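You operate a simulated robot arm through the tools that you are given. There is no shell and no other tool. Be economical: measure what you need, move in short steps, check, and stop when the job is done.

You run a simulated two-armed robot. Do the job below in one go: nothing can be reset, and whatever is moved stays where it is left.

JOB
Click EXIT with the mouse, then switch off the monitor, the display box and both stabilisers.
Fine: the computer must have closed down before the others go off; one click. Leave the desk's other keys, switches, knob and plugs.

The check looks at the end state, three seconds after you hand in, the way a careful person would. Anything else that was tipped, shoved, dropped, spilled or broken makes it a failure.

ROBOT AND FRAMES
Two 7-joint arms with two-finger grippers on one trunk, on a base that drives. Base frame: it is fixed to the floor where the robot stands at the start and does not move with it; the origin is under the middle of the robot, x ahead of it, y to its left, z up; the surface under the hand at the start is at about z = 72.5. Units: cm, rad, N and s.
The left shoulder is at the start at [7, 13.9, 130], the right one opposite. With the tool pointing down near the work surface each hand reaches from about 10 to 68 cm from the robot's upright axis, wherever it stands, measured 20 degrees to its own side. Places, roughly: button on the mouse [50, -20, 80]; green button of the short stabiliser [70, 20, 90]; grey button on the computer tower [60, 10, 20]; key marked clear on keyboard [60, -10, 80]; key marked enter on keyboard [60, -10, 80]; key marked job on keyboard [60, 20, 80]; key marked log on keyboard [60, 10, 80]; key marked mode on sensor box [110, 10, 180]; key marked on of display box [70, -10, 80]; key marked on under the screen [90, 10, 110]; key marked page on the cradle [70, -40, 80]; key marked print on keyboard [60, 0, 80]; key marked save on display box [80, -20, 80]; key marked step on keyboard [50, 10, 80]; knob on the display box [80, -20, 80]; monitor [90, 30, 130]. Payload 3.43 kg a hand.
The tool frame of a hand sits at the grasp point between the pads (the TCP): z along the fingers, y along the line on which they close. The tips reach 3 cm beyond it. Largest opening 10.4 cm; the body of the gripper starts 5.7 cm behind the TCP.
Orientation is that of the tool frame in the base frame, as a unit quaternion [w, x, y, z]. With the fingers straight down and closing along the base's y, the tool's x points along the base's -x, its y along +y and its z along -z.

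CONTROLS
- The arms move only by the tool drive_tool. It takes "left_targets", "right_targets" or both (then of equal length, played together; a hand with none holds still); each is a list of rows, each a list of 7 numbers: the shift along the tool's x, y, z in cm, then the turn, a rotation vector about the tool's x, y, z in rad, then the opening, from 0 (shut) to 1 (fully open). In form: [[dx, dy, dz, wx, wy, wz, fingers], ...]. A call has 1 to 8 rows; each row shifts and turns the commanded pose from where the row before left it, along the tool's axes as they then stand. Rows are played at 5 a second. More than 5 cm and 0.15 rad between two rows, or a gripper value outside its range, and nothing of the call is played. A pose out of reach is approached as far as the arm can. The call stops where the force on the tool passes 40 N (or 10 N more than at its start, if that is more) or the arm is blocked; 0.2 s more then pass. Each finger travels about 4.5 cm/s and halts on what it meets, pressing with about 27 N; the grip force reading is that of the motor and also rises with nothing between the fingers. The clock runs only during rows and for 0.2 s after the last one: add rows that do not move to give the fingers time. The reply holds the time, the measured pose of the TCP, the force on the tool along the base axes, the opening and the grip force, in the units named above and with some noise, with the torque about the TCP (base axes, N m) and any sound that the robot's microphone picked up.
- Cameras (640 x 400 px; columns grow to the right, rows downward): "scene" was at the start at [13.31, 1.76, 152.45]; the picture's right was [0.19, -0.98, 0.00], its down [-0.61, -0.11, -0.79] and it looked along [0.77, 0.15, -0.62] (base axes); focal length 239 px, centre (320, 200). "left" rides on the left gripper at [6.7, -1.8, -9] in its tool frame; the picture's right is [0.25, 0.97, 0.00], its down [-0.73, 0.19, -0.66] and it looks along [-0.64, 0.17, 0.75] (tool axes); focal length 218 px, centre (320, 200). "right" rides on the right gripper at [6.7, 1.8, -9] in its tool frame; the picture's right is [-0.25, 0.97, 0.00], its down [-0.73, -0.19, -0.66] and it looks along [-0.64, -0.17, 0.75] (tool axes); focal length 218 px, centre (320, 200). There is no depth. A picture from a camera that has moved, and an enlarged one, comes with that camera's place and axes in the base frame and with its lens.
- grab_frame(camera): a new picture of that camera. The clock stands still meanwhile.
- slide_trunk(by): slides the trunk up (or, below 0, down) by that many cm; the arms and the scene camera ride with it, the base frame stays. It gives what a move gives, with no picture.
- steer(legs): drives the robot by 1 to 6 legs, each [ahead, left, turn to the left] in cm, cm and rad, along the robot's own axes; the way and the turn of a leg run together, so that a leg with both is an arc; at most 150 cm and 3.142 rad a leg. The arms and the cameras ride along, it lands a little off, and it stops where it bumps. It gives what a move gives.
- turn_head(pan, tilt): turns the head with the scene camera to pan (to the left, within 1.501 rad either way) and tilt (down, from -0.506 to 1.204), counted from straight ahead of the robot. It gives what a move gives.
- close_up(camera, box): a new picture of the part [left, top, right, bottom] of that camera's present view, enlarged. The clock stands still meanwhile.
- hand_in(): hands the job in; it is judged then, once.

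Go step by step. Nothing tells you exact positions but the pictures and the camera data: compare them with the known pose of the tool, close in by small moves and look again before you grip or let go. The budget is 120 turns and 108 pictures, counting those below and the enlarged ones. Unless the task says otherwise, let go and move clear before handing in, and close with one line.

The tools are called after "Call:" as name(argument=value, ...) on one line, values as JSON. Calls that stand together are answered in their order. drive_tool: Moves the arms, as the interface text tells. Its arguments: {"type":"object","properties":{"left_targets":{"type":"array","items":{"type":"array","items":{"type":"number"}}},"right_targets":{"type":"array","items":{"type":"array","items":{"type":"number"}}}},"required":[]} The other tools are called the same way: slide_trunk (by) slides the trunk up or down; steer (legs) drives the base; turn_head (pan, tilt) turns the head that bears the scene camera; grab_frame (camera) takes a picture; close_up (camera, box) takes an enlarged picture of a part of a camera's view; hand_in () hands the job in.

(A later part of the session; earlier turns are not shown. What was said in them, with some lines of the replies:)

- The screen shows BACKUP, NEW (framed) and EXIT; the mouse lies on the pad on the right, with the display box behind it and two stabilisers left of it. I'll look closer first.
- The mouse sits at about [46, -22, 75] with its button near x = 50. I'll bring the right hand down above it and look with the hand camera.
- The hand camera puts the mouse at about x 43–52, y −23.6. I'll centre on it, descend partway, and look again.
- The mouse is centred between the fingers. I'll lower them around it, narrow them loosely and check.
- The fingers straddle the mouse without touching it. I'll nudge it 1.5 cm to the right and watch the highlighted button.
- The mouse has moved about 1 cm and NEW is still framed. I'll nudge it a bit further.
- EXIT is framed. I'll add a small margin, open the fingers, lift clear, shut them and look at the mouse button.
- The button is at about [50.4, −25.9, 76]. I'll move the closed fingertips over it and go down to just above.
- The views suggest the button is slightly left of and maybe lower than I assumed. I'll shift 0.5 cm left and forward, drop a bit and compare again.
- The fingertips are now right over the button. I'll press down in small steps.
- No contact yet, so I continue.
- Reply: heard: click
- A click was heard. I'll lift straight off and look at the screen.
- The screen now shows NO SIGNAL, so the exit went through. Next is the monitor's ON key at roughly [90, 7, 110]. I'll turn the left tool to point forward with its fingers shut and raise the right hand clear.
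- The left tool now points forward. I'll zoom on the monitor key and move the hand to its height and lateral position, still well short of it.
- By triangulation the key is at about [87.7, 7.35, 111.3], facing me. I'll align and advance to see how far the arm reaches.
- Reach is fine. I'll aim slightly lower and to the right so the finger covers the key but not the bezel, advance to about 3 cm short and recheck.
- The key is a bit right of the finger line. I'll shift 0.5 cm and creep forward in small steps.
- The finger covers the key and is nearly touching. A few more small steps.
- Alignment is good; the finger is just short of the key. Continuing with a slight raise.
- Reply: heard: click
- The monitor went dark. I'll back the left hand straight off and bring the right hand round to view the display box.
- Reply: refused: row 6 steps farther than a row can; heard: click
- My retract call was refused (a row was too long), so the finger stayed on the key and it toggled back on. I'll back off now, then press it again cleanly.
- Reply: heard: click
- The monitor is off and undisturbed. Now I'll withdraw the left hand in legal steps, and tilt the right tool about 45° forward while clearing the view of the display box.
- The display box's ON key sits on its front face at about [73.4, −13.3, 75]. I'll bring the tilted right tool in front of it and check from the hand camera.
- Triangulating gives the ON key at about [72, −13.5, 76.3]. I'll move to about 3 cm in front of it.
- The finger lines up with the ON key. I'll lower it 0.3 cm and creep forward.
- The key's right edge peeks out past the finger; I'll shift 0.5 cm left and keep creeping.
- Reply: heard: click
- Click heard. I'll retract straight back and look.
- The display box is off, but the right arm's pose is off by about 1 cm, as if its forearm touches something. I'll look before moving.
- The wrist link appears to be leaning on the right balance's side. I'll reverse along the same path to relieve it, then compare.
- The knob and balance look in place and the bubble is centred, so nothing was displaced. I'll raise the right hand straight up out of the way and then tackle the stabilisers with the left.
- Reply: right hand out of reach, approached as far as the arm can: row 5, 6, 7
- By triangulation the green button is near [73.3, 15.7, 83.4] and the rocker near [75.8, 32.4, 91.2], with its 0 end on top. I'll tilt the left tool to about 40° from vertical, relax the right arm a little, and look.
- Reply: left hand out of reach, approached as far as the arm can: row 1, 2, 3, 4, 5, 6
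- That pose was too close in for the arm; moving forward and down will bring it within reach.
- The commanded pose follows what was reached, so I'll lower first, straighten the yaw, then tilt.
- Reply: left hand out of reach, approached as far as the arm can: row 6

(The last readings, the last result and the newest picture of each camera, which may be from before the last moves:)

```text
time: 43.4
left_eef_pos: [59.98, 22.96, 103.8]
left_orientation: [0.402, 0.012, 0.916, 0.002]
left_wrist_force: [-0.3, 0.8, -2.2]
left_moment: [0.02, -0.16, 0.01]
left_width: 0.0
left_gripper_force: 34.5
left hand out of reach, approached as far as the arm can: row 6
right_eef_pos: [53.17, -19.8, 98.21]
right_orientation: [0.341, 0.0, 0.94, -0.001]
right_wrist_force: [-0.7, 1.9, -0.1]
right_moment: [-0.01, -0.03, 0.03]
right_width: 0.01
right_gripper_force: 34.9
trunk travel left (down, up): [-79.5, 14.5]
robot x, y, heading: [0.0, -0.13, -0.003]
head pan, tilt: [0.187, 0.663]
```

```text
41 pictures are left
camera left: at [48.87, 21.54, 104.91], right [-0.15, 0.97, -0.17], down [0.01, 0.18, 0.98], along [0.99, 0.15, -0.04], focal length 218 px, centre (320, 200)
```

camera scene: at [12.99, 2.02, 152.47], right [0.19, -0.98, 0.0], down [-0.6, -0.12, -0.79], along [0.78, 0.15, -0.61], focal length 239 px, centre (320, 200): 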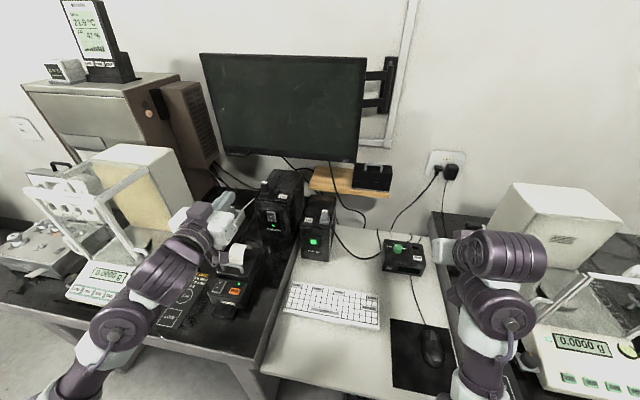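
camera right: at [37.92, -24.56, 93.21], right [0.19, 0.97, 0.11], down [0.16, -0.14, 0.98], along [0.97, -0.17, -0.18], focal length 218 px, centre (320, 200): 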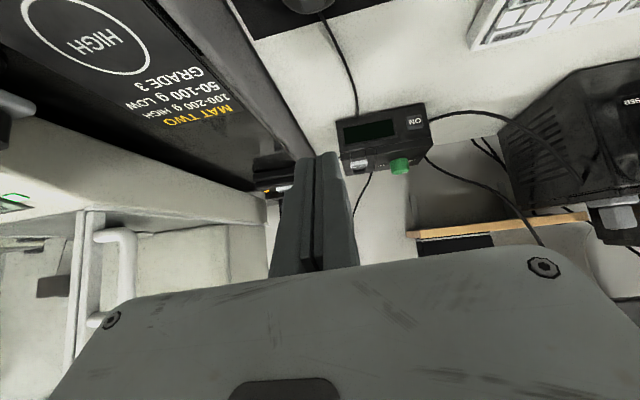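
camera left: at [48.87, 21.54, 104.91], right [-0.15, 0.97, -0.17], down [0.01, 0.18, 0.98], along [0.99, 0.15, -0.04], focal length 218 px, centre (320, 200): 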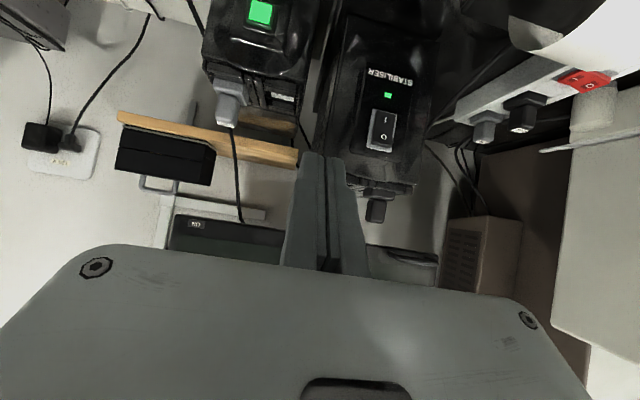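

The left view now shows both switches; the rocker's 0 end is the upper one. I'll move to a few cm in front of the rocker and refine.

Call:
drive_tool(left_targets=[[0.6, 2.67, 3, 0, 0, 0, 0], [0.6, 2.67, 3, 0, 0, 0, 0], [0.6, 2.67, 3, 0, 0, 0, 0], [0, 0, 0, 0, 0, 0, 0]])

Call:
grab_frame(camera="left")

Call:
close_up(camera="scene", box=[220, 160, 340, 260])

```text
time: 44.4
left_eef_pos: [65.72, 30.78, 96.59]
left_orientation: [0.405, 0.012, 0.914, 0.002]
left_wrist_force: [0.7, 0.6, 0.0]
left_moment: [-0.01, 0.03, 0.0]
left_width: 0.03
left_gripper_force: 34.6
right_eef_pos: [52.93, -19.89, 98.27]
right_orientation: [0.343, 0.001, 0.939, -0.001]
right_wrist_force: [-0.4, -0.6, -0.2]
right_moment: [0.02, 0.03, -0.01]
right_width: 0.02
right_gripper_force: 34.4
trunk travel left (down, up): [-79.5, 14.5]
robot x, y, heading: [-0.16, -0.17, -0.004]
head pan, tilt: [0.187, 0.663]
```

```text
40 pictures are left
camera left: at [54.5, 29.28, 97.66], right [-0.15, 0.97, -0.17], down [0.01, 0.18, 0.98], along [0.99, 0.15, -0.04], focal length 218 px, centre (320, 200)
```

left: 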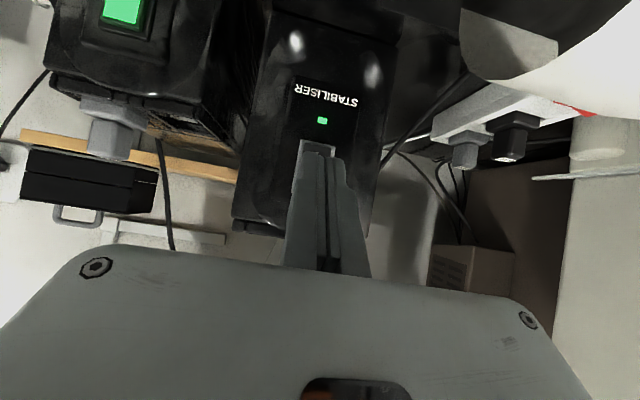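

```text
4.00 times, centred on (280, 210) of scene
camera zoom: at [13.27, 1.77, 152.46], right [0.19, -0.98, 0.0], down [-0.61, -0.11, -0.79], along [0.77, 0.15, -0.62], focal length 956 px, centre (480, 160)
```

zoom: 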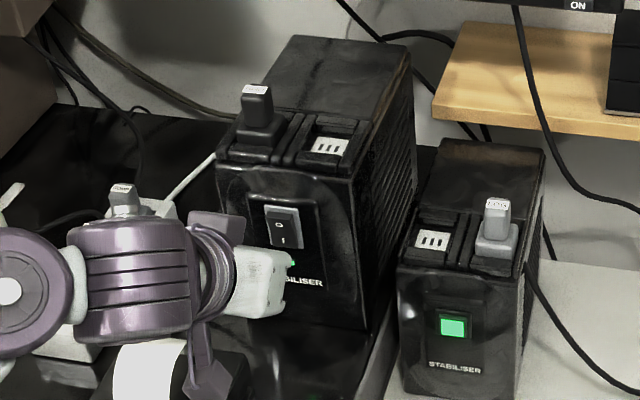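

The LED triangulates to [71.9, 31, 90.5] and the rocker centre to [72.2, 31.2, 94.4]. I'll aim at the upper (0) half, z about 95.7, and advance.

Call:
drive_tool(left_targets=[[-0.63, 0.4, 0.1, 0, 0, 0, 0], [-0.54, 0, 0.59, 0, 0, 0, 0]])

Call:
close_up(camera="left", box=[220, 90, 420, 215])

Call:
close_up(camera="scene", box=[250, 180, 330, 230])

```text
time: 45.0
left_eef_pos: [67.02, 31.15, 96.99]
left_orientation: [0.404, 0.011, 0.915, 0.003]
left_wrist_force: [0.2, 0.2, -0.8]
left_moment: [0.04, 0.0, -0.01]
left_width: 0.0
left_gripper_force: 35.2
right_eef_pos: [53.04, -19.96, 98.31]
right_orientation: [0.342, 0.0, 0.94, 0.0]
right_wrist_force: [0.6, -0.4, 0.2]
right_moment: [-0.02, 0.0, -0.01]
right_width: 0.0
right_gripper_force: 34.9
trunk travel left (down, up): [-79.5, 14.5]
robot x, y, heading: [0.25, -0.22, -0.0]
head pan, tilt: [0.187, 0.663]
```

```text
3.20 times, centred on (320, 152) of left
camera zoom: at [55.85, 29.73, 98.01], right [-0.15, 0.97, -0.17], down [0.01, 0.18, 0.98], along [0.99, 0.15, -0.04], focal length 698 px, centre (320, 352)
```

zoom: 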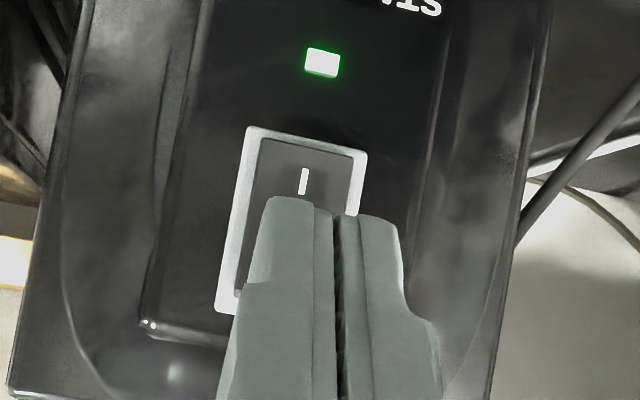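

```text
8.00 times, centred on (290, 205) of scene
camera zoom: at [13.35, 1.73, 152.45], right [0.19, -0.98, 0.0], down [-0.61, -0.11, -0.79], along [0.77, 0.15, -0.62], focal length 1912 px, centre (560, 160)
```

zoom: 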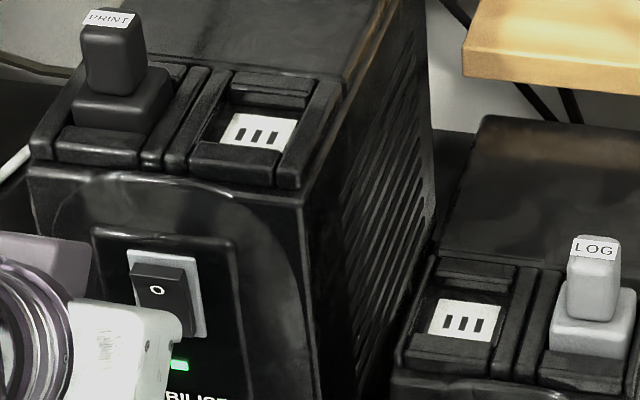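

The finger is about 0.5 cm left of the rocker's line. I'll correct that and creep forward toward the 0 half.

Call:
drive_tool(left_targets=[[-0.2, -0.5, 0.22, 0, 0, 0, 0], [-0.2, 0, 0.22, 0, 0, 0, 0], [-0.2, 0, 0.22, 0, 0, 0, 0]])

Call:
close_up(camera="left", box=[220, 90, 420, 215])

```text
time: 45.8
left_eef_pos: [67.65, 30.68, 96.95]
left_orientation: [0.404, 0.012, 0.914, 0.001]
left_wrist_force: [-0.5, 0.3, 0.3]
left_moment: [-0.01, 0.01, 0.0]
left_width: 0.02
left_gripper_force: 34.8
right_eef_pos: [53.03, -19.78, 98.26]
right_orientation: [0.342, 0.0, 0.94, 0.0]
right_wrist_force: [0.8, -0.1, 0.6]
right_moment: [-0.02, 0.0, 0.0]
right_width: 0.03
right_gripper_force: 34.6
trunk travel left (down, up): [-79.5, 14.5]
robot x, y, heading: [-0.03, -0.15, -0.003]
head pan, tilt: [0.187, 0.663]
```

```text
3.20 times, centred on (320, 152) of left
camera zoom: at [56.53, 29.26, 98.12], right [-0.15, 0.97, -0.17], down [0.01, 0.18, 0.98], along [0.99, 0.15, -0.04], focal length 698 px, centre (320, 352)
```

zoom: 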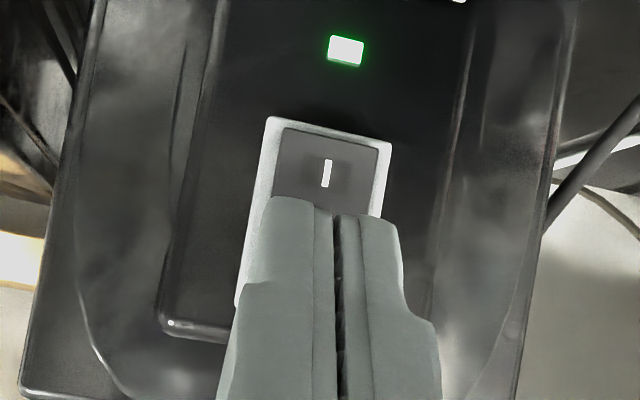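

Call:
drive_tool(left_targets=[[-0.2, 0, 0.22, 0, 0, 0, 0], [-0.2, -0.1, 0.22, 0, 0, 0, 0]])

Call:
drive_tool(left_targets=[[-0.2, 0, 0.22, 0, 0, 0, 0]])

```text
time: 46.4
left_eef_pos: [68.23, 30.62, 96.98]
left_orientation: [0.403, 0.011, 0.915, 0.003]
left_wrist_force: [-0.6, -0.7, -0.1]
left_moment: [-0.01, 0.01, -0.01]
left_width: 0.03
left_gripper_force: 34.7
right_eef_pos: [52.97, -19.81, 98.37]
right_orientation: [0.342, 0.0, 0.94, 0.0]
right_wrist_force: [-0.2, -1.2, 0.0]
right_moment: [0.0, 0.01, -0.01]
right_width: 0.02
right_gripper_force: 34.9
trunk travel left (down, up): [-79.5, 14.5]
robot x, y, heading: [0.21, 0.21, -0.001]
head pan, tilt: [0.187, 0.663]
```

```text
time: 46.8
left_eef_pos: [68.6, 30.68, 97.05]
left_orientation: [0.404, 0.012, 0.915, 0.001]
left_wrist_force: [0.4, -1.0, 0.1]
left_moment: [0.01, -0.02, -0.03]
left_width: 0.0
left_gripper_force: 34.5
right_eef_pos: [53.07, -19.91, 98.26]
right_orientation: [0.342, 0.0, 0.94, 0.0]
right_wrist_force: [-1.0, -0.1, -0.3]
right_moment: [0.01, -0.01, 0.02]
right_width: 0.02
right_gripper_force: 35.2
trunk travel left (down, up): [-79.5, 14.5]
robot x, y, heading: [0.18, -0.1, -0.002]
head pan, tilt: [0.187, 0.663]
```

Call:
drive_tool(left_targets=[[-0.2, 0, 0.22, 0, 0, 0, 0], [-0.15, 0, 0.16, 0, 0, 0, 0]])

Call:
close_up(camera="left", box=[220, 90, 420, 215])

```text
time: 47.4
left_eef_pos: [69.0, 30.69, 96.99]
left_orientation: [0.404, 0.011, 0.915, 0.003]
left_wrist_force: [-0.3, -0.9, 0.4]
left_moment: [0.05, -0.01, -0.02]
left_width: 0.0
left_gripper_force: 35.2
right_eef_pos: [53.08, -20.0, 98.17]
right_orientation: [0.343, -0.001, 0.939, 0.001]
right_wrist_force: [-0.4, 0.4, 0.1]
right_moment: [0.0, 0.01, -0.02]
right_width: 0.0
right_gripper_force: 34.7
trunk travel left (down, up): [-79.5, 14.5]
robot x, y, heading: [-0.01, -0.15, -0.002]
head pan, tilt: [0.187, 0.663]
```

```text
3.20 times, centred on (320, 152) of left
camera zoom: at [57.92, 29.15, 98.12], right [-0.15, 0.97, -0.17], down [0.01, 0.18, 0.98], along [0.99, 0.15, -0.04], focal length 698 px, centre (320, 352)
```

zoom: 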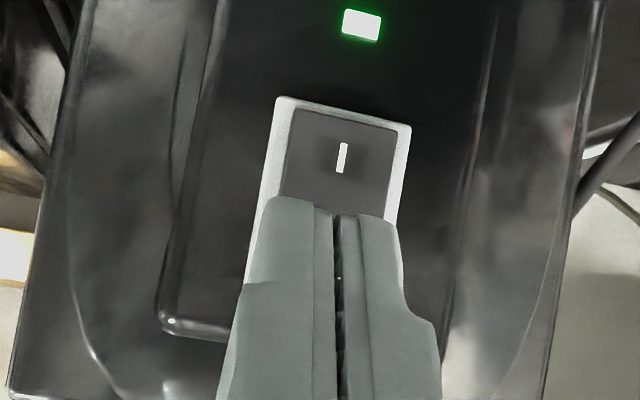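

Call:
drive_tool(left_targets=[[-0.2, 0, 0.22, 0, 0, 0, 0], [-0.15, 0, 0.16, 0, 0, 0, 0]])

Call:
drive_tool(left_targets=[[-0.2, 0, 0.22, 0, 0, 0, 0]])

Call:
close_up(camera="left", box=[220, 90, 420, 215])

```text
time: 48.0
left_eef_pos: [69.61, 30.43, 96.94]
left_orientation: [0.404, 0.012, 0.915, 0.002]
left_wrist_force: [-0.3, 0.2, -0.1]
left_moment: [0.02, 0.03, 0.0]
left_width: 0.01
left_gripper_force: 34.8
right_eef_pos: [52.95, -19.86, 98.27]
right_orientation: [0.342, 0.0, 0.94, 0.0]
right_wrist_force: [-0.7, -0.3, -0.5]
right_moment: [-0.03, -0.01, -0.01]
right_width: 0.03
right_gripper_force: 34.4
trunk travel left (down, up): [-79.5, 14.5]
robot x, y, heading: [0.09, -0.11, -0.002]
head pan, tilt: [0.187, 0.663]
```

```text
time: 48.4
left_eef_pos: [70.06, 30.51, 96.99]
left_orientation: [0.404, 0.011, 0.915, 0.003]
left_wrist_force: [-0.2, -0.3, 0.3]
left_moment: [0.03, -0.01, 0.01]
left_width: 0.0
left_gripper_force: 34.3
right_eef_pos: [53.04, -19.8, 98.29]
right_orientation: [0.342, 0.001, 0.94, -0.001]
right_wrist_force: [0.1, -0.2, 1.2]
right_moment: [-0.01, 0.01, 0.01]
right_width: 0.01
right_gripper_force: 34.4
trunk travel left (down, up): [-79.5, 14.5]
robot x, y, heading: [0.32, 0.03, -0.004]
head pan, tilt: [0.187, 0.663]
```

```text
3.20 times, centred on (320, 152) of left
camera zoom: at [58.85, 29.07, 98.09], right [-0.15, 0.97, -0.17], down [0.01, 0.18, 0.98], along [0.99, 0.15, -0.04], focal length 698 px, centre (320, 352)
```

zoom: 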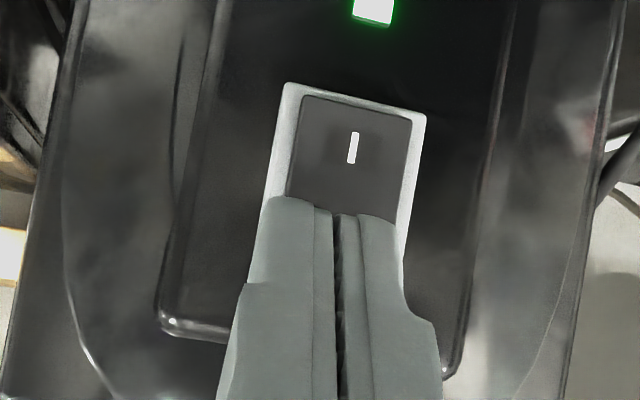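

Call:
drive_tool(left_targets=[[-0.17, 0, 0.19, 0, 0, 0, 0], [-0.14, 0, 0.15, 0, 0, 0, 0]])

Call:
drive_tool(left_targets=[[-0.17, 0, 0.19, 0, 0, 0, 0]])

```text
time: 49.0
left_eef_pos: [70.45, 30.53, 96.97]
left_orientation: [0.404, 0.011, 0.915, 0.002]
left_wrist_force: [-1.5, -0.4, -0.1]
left_moment: [-0.03, 0.01, 0.01]
left_width: 0.0
left_gripper_force: 35.1
right_eef_pos: [53.06, -19.91, 98.3]
right_orientation: [0.344, 0.0, 0.939, 0.0]
right_wrist_force: [0.4, 0.5, -0.4]
right_moment: [0.0, 0.0, 0.01]
right_width: 0.0
right_gripper_force: 34.4
trunk travel left (down, up): [-79.5, 14.5]
robot x, y, heading: [-0.05, -0.09, -0.008]
head pan, tilt: [0.187, 0.663]
```

```text
time: 49.4
left_eef_pos: [70.76, 30.48, 97.03]
left_orientation: [0.403, 0.011, 0.915, 0.002]
left_wrist_force: [0.4, 0.0, 1.1]
left_moment: [0.01, 0.0, 0.03]
left_width: 0.01
left_gripper_force: 34.7
right_eef_pos: [53.08, -19.96, 98.25]
right_orientation: [0.342, 0.0, 0.94, 0.0]
right_wrist_force: [0.1, 0.5, -0.2]
right_moment: [-0.01, -0.03, 0.04]
right_width: 0.02
right_gripper_force: 34.5
trunk travel left (down, up): [-79.5, 14.5]
robot x, y, heading: [0.17, 0.09, 0.001]
head pan, tilt: [0.187, 0.663]
```

Call:
drive_tool(left_targets=[[-0.17, 0, 0.19, 0, 0, 0, 0]])

Call:
drive_tool(left_targets=[[-0.17, 0, 0.19, 0, 0, 0, 0]])

Call:
close_up(camera="left", box=[220, 90, 420, 215])

```text
time: 49.8
left_eef_pos: [70.91, 30.54, 97.09]
left_orientation: [0.405, 0.012, 0.914, 0.003]
left_wrist_force: [-6.0, 0.0, 2.1]
left_moment: [-0.02, 0.03, 0.01]
left_width: 0.58
left_gripper_force: 34.4
right_eef_pos: [52.92, -19.86, 98.36]
right_orientation: [0.343, 0.0, 0.939, 0.0]
right_wrist_force: [-0.8, -0.7, 0.0]
right_moment: [0.02, -0.02, -0.02]
right_width: 0.01
right_gripper_force: 35.2
trunk travel left (down, up): [-79.5, 14.5]
robot x, y, heading: [-0.04, 0.09, -0.001]
head pan, tilt: [0.187, 0.663]
```

```text
time: 50.2
left_eef_pos: [70.88, 30.58, 97.36]
left_orientation: [0.405, 0.011, 0.914, 0.003]
left_wrist_force: [-12.7, 0.4, 4.9]
left_moment: [0.02, 0.01, 0.06]
left_width: 0.0
left_gripper_force: 34.5
right_eef_pos: [52.9, -19.84, 98.31]
right_orientation: [0.344, 0.0, 0.939, 0.0]
right_wrist_force: [0.4, 0.6, -0.1]
right_moment: [-0.02, -0.02, -0.01]
right_width: 0.01
right_gripper_force: 34.7
trunk travel left (down, up): [-79.5, 14.5]
robot x, y, heading: [0.37, -0.31, 0.004]
head pan, tilt: [0.187, 0.663]
```

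```text
3.20 times, centred on (320, 152) of left
camera zoom: at [59.72, 29.1, 98.26], right [-0.15, 0.97, -0.17], down [0.01, 0.18, 0.98], along [0.99, 0.15, -0.03], focal length 698 px, centre (320, 352)
```

zoom: 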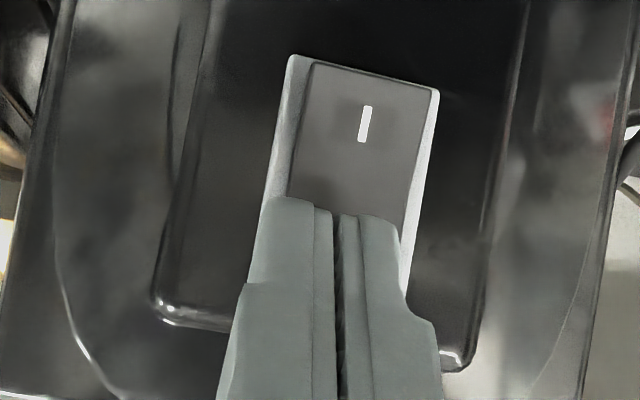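

The contact force rose to 13 N without a click sound, yet the rocker's lower end now seems to stick out. I'll check the LED.

Call:
close_up(camera="left", box=[220, 40, 420, 165])

Call:
close_up(camera="scene", box=[250, 180, 330, 230])

```text
3.20 times, centred on (320, 102) of left
camera zoom: at [59.72, 29.1, 98.26], right [-0.15, 0.97, -0.17], down [0.01, 0.18, 0.98], along [0.99, 0.15, -0.03], focal length 698 px, centre (320, 512)
```

zoom: 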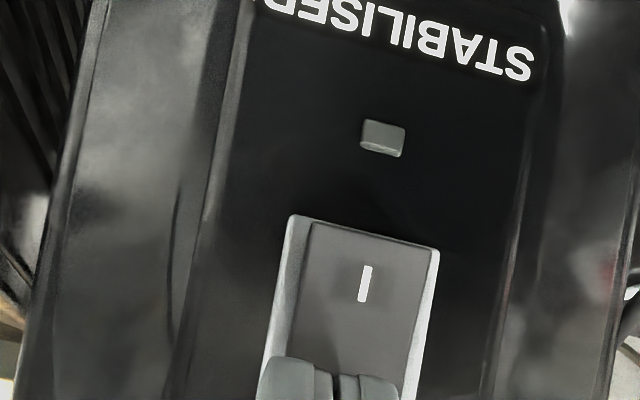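

```text
8.00 times, centred on (290, 205) of scene
camera zoom: at [12.95, 1.77, 152.49], right [0.19, -0.98, 0.0], down [-0.6, -0.11, -0.79], along [0.78, 0.15, -0.61], focal length 1912 px, centre (560, 160)
```

zoom: 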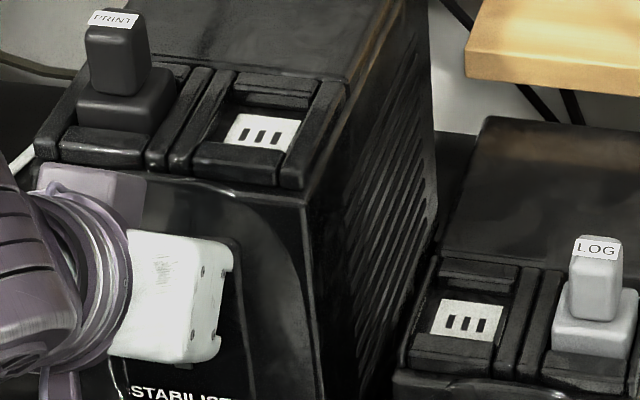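

The LED is dark, so the tall stabiliser is off. I'll back off and go to the short stabiliser's green button.

Call:
drive_tool(left_targets=[[1.34, 0, -1.48, 0, 0, 0, 0], [2.69, 0, -2.96, 0, 0, 0, 0], [2.69, 0, -2.96, 0, 0, 0, 0], [1.63, -3.8, 1.48, 0, 0, 0, 0], [1.63, -3.8, 1.48, 0, 0, 0, 0], [1.63, -3.8, 1.48, 0, 0, 0, 0], [1.63, -3.8, 1.48, 0, 0, 0, 0], [0, 0, 0, 0, 0, 0, 0]])

Call:
grab_frame(camera="left")

Call:
close_up(camera="scene", box=[240, 160, 360, 270])

```text
time: 52.0
left_eef_pos: [61.27, 15.82, 87.89]
left_orientation: [0.404, 0.01, 0.914, 0.002]
left_wrist_force: [0.7, -0.2, 1.2]
left_moment: [-0.02, 0.06, -0.01]
left_width: 0.0
left_gripper_force: 34.7
right_eef_pos: [53.04, -19.87, 98.37]
right_orientation: [0.342, -0.001, 0.94, 0.0]
right_wrist_force: [-0.4, 1.6, 0.5]
right_moment: [-0.01, 0.0, 0.03]
right_width: 0.0
right_gripper_force: 35.1
trunk travel left (down, up): [-79.5, 14.5]
robot x, y, heading: [-0.25, 0.12, -0.003]
head pan, tilt: [0.187, 0.663]
```

```text
30 pictures are left
camera left: at [50.05, 14.33, 88.94], right [-0.15, 0.97, -0.17], down [0.01, 0.18, 0.98], along [0.99, 0.15, -0.04], focal length 218 px, centre (320, 200)
```

left: 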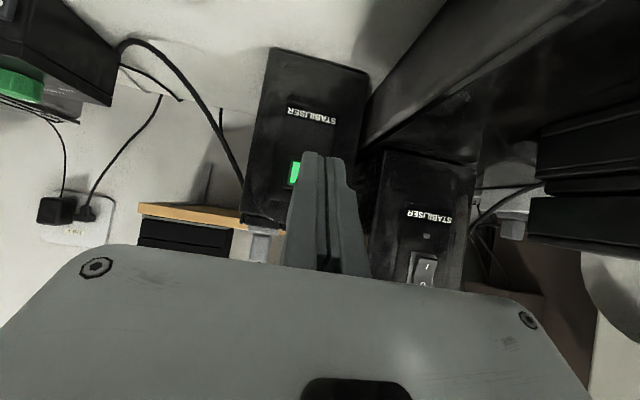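

```text
3.64 times, centred on (300, 215) of scene
camera zoom: at [13.24, 1.89, 152.46], right [0.19, -0.98, 0.0], down [-0.6, -0.12, -0.79], along [0.77, 0.15, -0.62], focal length 869 px, centre (393, 146)
```

zoom: 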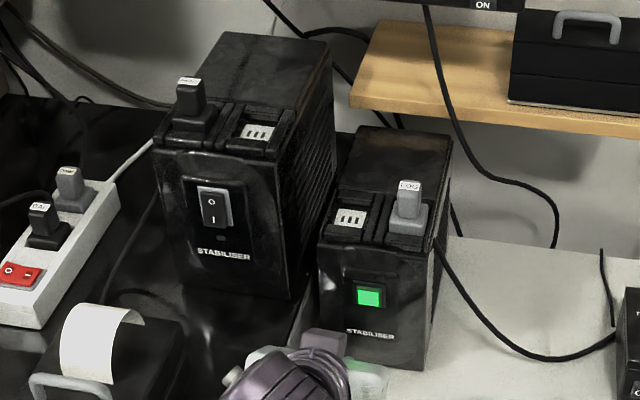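

The tall one is off. The green button triangulates to about [72.5, 15.4, 85]; I'll move closer and verify.

Call:
drive_tool(left_targets=[[-1.12, -0.35, 2.5, 0, 0, 0, 0], [-1.12, -0.35, 2.5, 0, 0, 0, 0]])

Call:
close_up(camera="left", box=[220, 90, 420, 215])

Call:
close_up(camera="scene", box=[280, 200, 360, 270])

```text
time: 52.6
left_eef_pos: [66.4, 14.88, 86.21]
left_orientation: [0.404, 0.011, 0.915, 0.003]
left_wrist_force: [-0.2, -0.3, -0.2]
left_moment: [0.04, -0.01, 0.0]
left_width: 0.0
left_gripper_force: 34.8
right_eef_pos: [53.06, -19.93, 98.24]
right_orientation: [0.342, 0.001, 0.94, 0.0]
right_wrist_force: [0.3, -0.7, -0.8]
right_moment: [0.01, 0.0, -0.01]
right_width: 0.0
right_gripper_force: 34.8
trunk travel left (down, up): [-79.5, 14.5]
robot x, y, heading: [0.23, 0.09, -0.0]
head pan, tilt: [0.187, 0.663]
```

```text
3.20 times, centred on (320, 152) of left
camera zoom: at [55.17, 13.45, 87.42], right [-0.15, 0.97, -0.17], down [0.01, 0.18, 0.98], along [0.99, 0.15, -0.04], focal length 698 px, centre (320, 352)
```

zoom: 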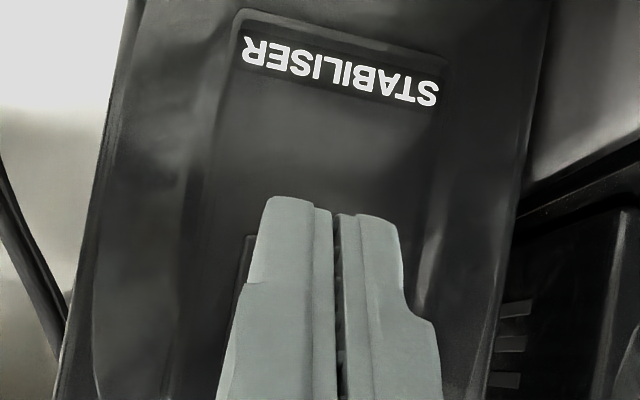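

```text
5.71 times, centred on (320, 235) of scene
camera zoom: at [13.4, 1.73, 152.44], right [0.19, -0.98, 0.0], down [-0.61, -0.11, -0.79], along [0.77, 0.15, -0.62], focal length 1366 px, centre (320, 0)
```

zoom: 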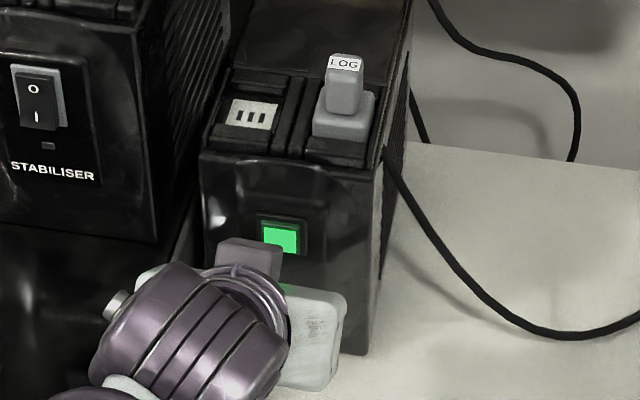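

Aligned by the bezel: button centre about y 15.35, z 85.2, matching the finger. I'll advance.

Call:
drive_tool(left_targets=[[-0.47, 0, 0.52, 0, 0, 0, 0], [-0.47, 0, 0.52, 0, 0, 0, 0], [-0.4, 0, 0.44, 0, 0, 0, 0]])

Call:
close_up(camera="left", box=[220, 90, 420, 215])

Call:
close_up(camera="scene", box=[280, 200, 360, 270])

```text
time: 53.4
left_eef_pos: [68.19, 14.84, 86.48]
left_orientation: [0.403, 0.011, 0.915, 0.003]
left_wrist_force: [0.7, -0.2, -0.6]
left_moment: [-0.03, 0.01, 0.01]
left_width: 0.0
left_gripper_force: 34.5
right_eef_pos: [53.06, -19.92, 98.21]
right_orientation: [0.343, 0.0, 0.939, -0.001]
right_wrist_force: [-0.6, -0.2, -0.7]
right_moment: [-0.02, -0.02, 0.0]
right_width: 0.0
right_gripper_force: 34.8
trunk travel left (down, up): [-79.5, 14.5]
robot x, y, heading: [0.2, 0.03, -0.0]
head pan, tilt: [0.187, 0.663]
```

```text
3.20 times, centred on (320, 152) of left
camera zoom: at [56.99, 13.35, 87.48], right [-0.15, 0.97, -0.17], down [0.01, 0.18, 0.98], along [0.99, 0.15, -0.04], focal length 698 px, centre (320, 352)
```

zoom: 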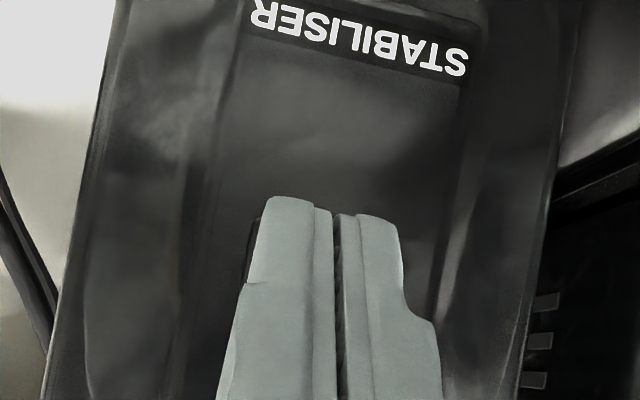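

```text
5.71 times, centred on (320, 235) of scene
camera zoom: at [13.29, 1.76, 152.45], right [0.19, -0.98, 0.0], down [-0.61, -0.11, -0.79], along [0.77, 0.15, -0.62], focal length 1366 px, centre (320, 0)
```

zoom: 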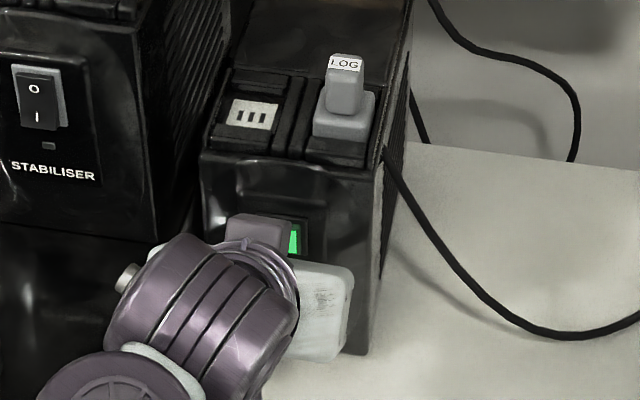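

Call:
drive_tool(left_targets=[[-0.1, 0, 0.32, 0, 0, 0, 0], [-0.2, 0, 0.22, 0, 0, 0, 0], [-0.2, 0, 0.22, 0, 0, 0, 0]])

Call:
close_up(camera="left", box=[220, 90, 420, 215])

```text
time: 54.2
left_eef_pos: [68.99, 14.76, 86.06]
left_orientation: [0.403, 0.011, 0.915, 0.002]
left_wrist_force: [0.2, 0.0, 0.0]
left_moment: [0.01, 0.02, 0.0]
left_width: 0.0
left_gripper_force: 34.4
right_eef_pos: [53.05, -19.86, 98.21]
right_orientation: [0.343, 0.0, 0.939, 0.0]
right_wrist_force: [-0.1, 0.3, 0.1]
right_moment: [-0.03, 0.01, -0.01]
right_width: 0.0
right_gripper_force: 34.1
trunk travel left (down, up): [-79.5, 14.5]
robot x, y, heading: [-0.33, 0.12, -0.002]
head pan, tilt: [0.187, 0.663]
```

```text
3.20 times, centred on (320, 152) of left
camera zoom: at [57.85, 13.33, 87.34], right [-0.15, 0.97, -0.17], down [0.01, 0.18, 0.98], along [0.99, 0.15, -0.04], focal length 698 px, centre (320, 352)
```

zoom: 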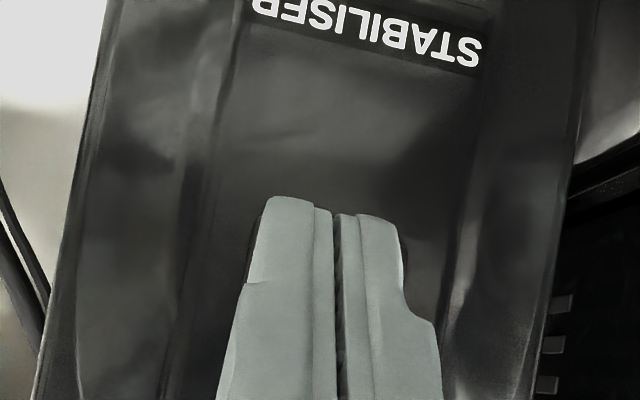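

Call:
drive_tool(left_targets=[[-0.2, 0, 0.22, 0, 0, 0, 0], [-0.2, 0, 0.22, 0, 0, 0, 0]])

Call:
drive_tool(left_targets=[[-0.17, 0, 0.19, 0, 0, 0, 0]])

```text
time: 54.8
left_eef_pos: [69.6, 14.72, 86.17]
left_orientation: [0.403, 0.012, 0.915, 0.002]
left_wrist_force: [0.2, 0.2, -0.7]
left_moment: [0.02, 0.03, 0.03]
left_width: 0.0
left_gripper_force: 35.1
right_eef_pos: [52.99, -19.89, 98.28]
right_orientation: [0.342, 0.0, 0.94, 0.0]
right_wrist_force: [-0.1, -0.7, 0.1]
right_moment: [0.04, -0.05, -0.01]
right_width: 0.0
right_gripper_force: 34.6
trunk travel left (down, up): [-79.5, 14.5]
robot x, y, heading: [-0.16, 0.38, -0.001]
head pan, tilt: [0.187, 0.663]
```

```text
time: 55.2
left_eef_pos: [69.78, 14.67, 86.14]
left_orientation: [0.404, 0.012, 0.914, 0.003]
left_wrist_force: [0.0, -0.1, 0.2]
left_moment: [0.02, 0.01, 0.03]
left_width: 0.01
left_gripper_force: 34.5
right_eef_pos: [53.08, -19.87, 98.21]
right_orientation: [0.343, 0.0, 0.939, 0.0]
right_wrist_force: [-0.5, 0.5, 0.8]
right_moment: [-0.01, 0.0, -0.01]
right_width: 0.0
right_gripper_force: 34.5
trunk travel left (down, up): [-79.5, 14.5]
robot x, y, heading: [-0.01, 0.28, 0.002]
head pan, tilt: [0.187, 0.663]
```

Call:
drive_tool(left_targets=[[-0.17, 0, 0.19, 0, 0, 0, 0]])

Call:
close_up(camera="left", box=[220, 90, 420, 215])

Call:
close_up(camera="scene", box=[280, 200, 360, 270])

```text
time: 55.6
left_eef_pos: [70.08, 14.91, 86.12]
left_orientation: [0.403, 0.012, 0.915, 0.003]
left_wrist_force: [-2.3, 0.4, 0.6]
left_moment: [-0.04, 0.0, 0.02]
left_width: 0.58
left_gripper_force: 34.2
right_eef_pos: [52.97, -19.93, 98.32]
right_orientation: [0.343, -0.001, 0.939, 0.001]
right_wrist_force: [0.4, 0.6, 0.6]
right_moment: [-0.02, 0.0, 0.03]
right_width: 0.0
right_gripper_force: 34.7
trunk travel left (down, up): [-79.5, 14.5]
robot x, y, heading: [0.23, -0.09, 0.002]
head pan, tilt: [0.187, 0.663]
heard: click
```

```text
3.20 times, centred on (320, 152) of left
camera zoom: at [58.81, 13.36, 87.23], right [-0.15, 0.97, -0.17], down [0.01, 0.18, 0.98], along [0.99, 0.15, -0.04], focal length 698 px, centre (320, 352)
```

zoom: 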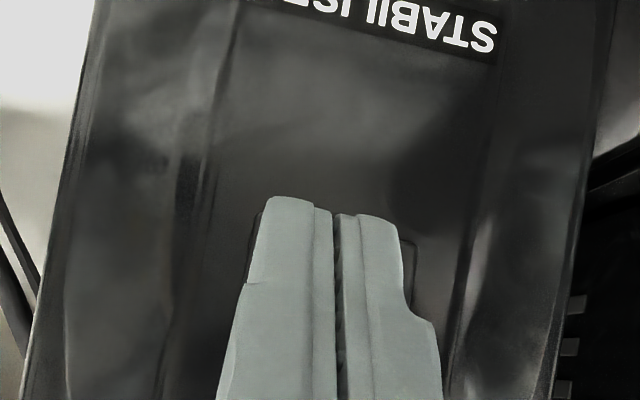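

```text
5.71 times, centred on (320, 235) of scene
camera zoom: at [13.27, 1.74, 152.46], right [0.19, -0.98, 0.0], down [-0.61, -0.11, -0.79], along [0.77, 0.15, -0.62], focal length 1366 px, centre (320, 0)
```

zoom: 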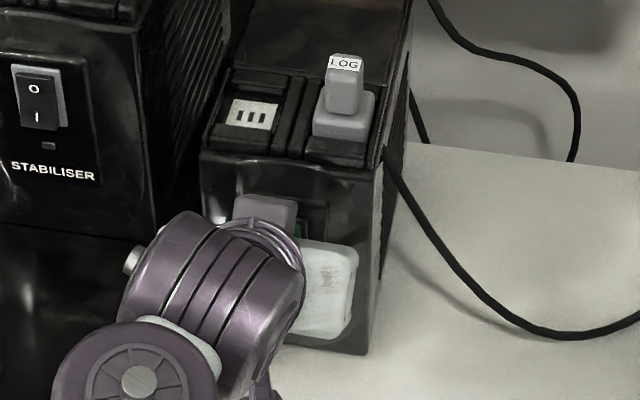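

Click heard and the green light looks out. I'll retract the left hand straight back, then up, and check the whole scene.

Call:
drive_tool(left_targets=[[0.67, 0, -0.74, 0, 0, 0, 0], [2.4, 0, -2.7, 0, 0, 0, 0], [2.4, 0, -2.7, 0, 0, 0, 0], [-1, 2, -4, 0, 0, 0, 0], [-1, 2, -4, 0, 0, 0, 0]])

Call:
grab_frame(camera="scene")

Call:
close_up(camera="scene", box=[240, 160, 440, 285])

```text
time: 56.8
left_eef_pos: [56.92, 19.24, 93.03]
left_orientation: [0.405, 0.012, 0.914, 0.002]
left_wrist_force: [0.0, 0.4, -0.7]
left_moment: [-0.02, -0.02, 0.01]
left_width: 0.0
left_gripper_force: 35.0
right_eef_pos: [53.0, -19.88, 98.28]
right_orientation: [0.342, 0.0, 0.94, 0.001]
right_wrist_force: [-1.0, -0.2, -0.8]
right_moment: [-0.02, -0.03, 0.01]
right_width: 0.03
right_gripper_force: 35.1
trunk travel left (down, up): [-79.5, 14.5]
robot x, y, heading: [0.22, 0.14, 0.003]
head pan, tilt: [0.187, 0.663]
```

```text
21 pictures are left
camera scene: at [13.15, 1.76, 152.47], right [0.19, -0.98, 0.0], down [-0.6, -0.11, -0.79], along [0.77, 0.15, -0.62], focal length 239 px, centre (320, 200)
```

scene: 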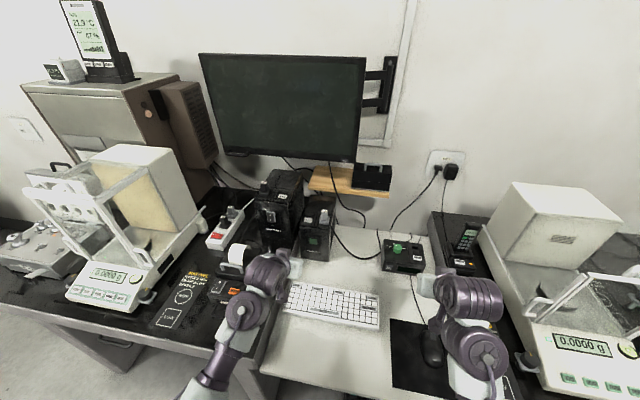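

```text
3.20 times, centred on (340, 222) of scene
camera zoom: at [13.15, 1.76, 152.47], right [0.19, -0.98, 0.0], down [-0.6, -0.11, -0.79], along [0.77, 0.15, -0.62], focal length 765 px, centre (256, 128)
```

zoom: 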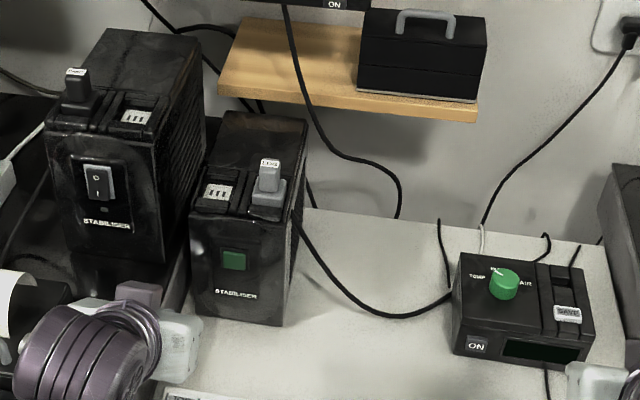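

Monitor, display box and both stabilisers are dark, the computer has closed down, everything else is in its place, and both hands are clear. I'm handing in.

Call:
hand_in()

```text
The job is handed in.
```

I clicked EXIT once, the screen went to NO SIGNAL as the computer closed down, and I then switched off the monitor, the display box and both stabilisers. Along the way the monitor's key toggled back on once and I pressed it again. The right arm also leaned briefly on the right-hand balance near its knob, and neither looked moved afterwards.
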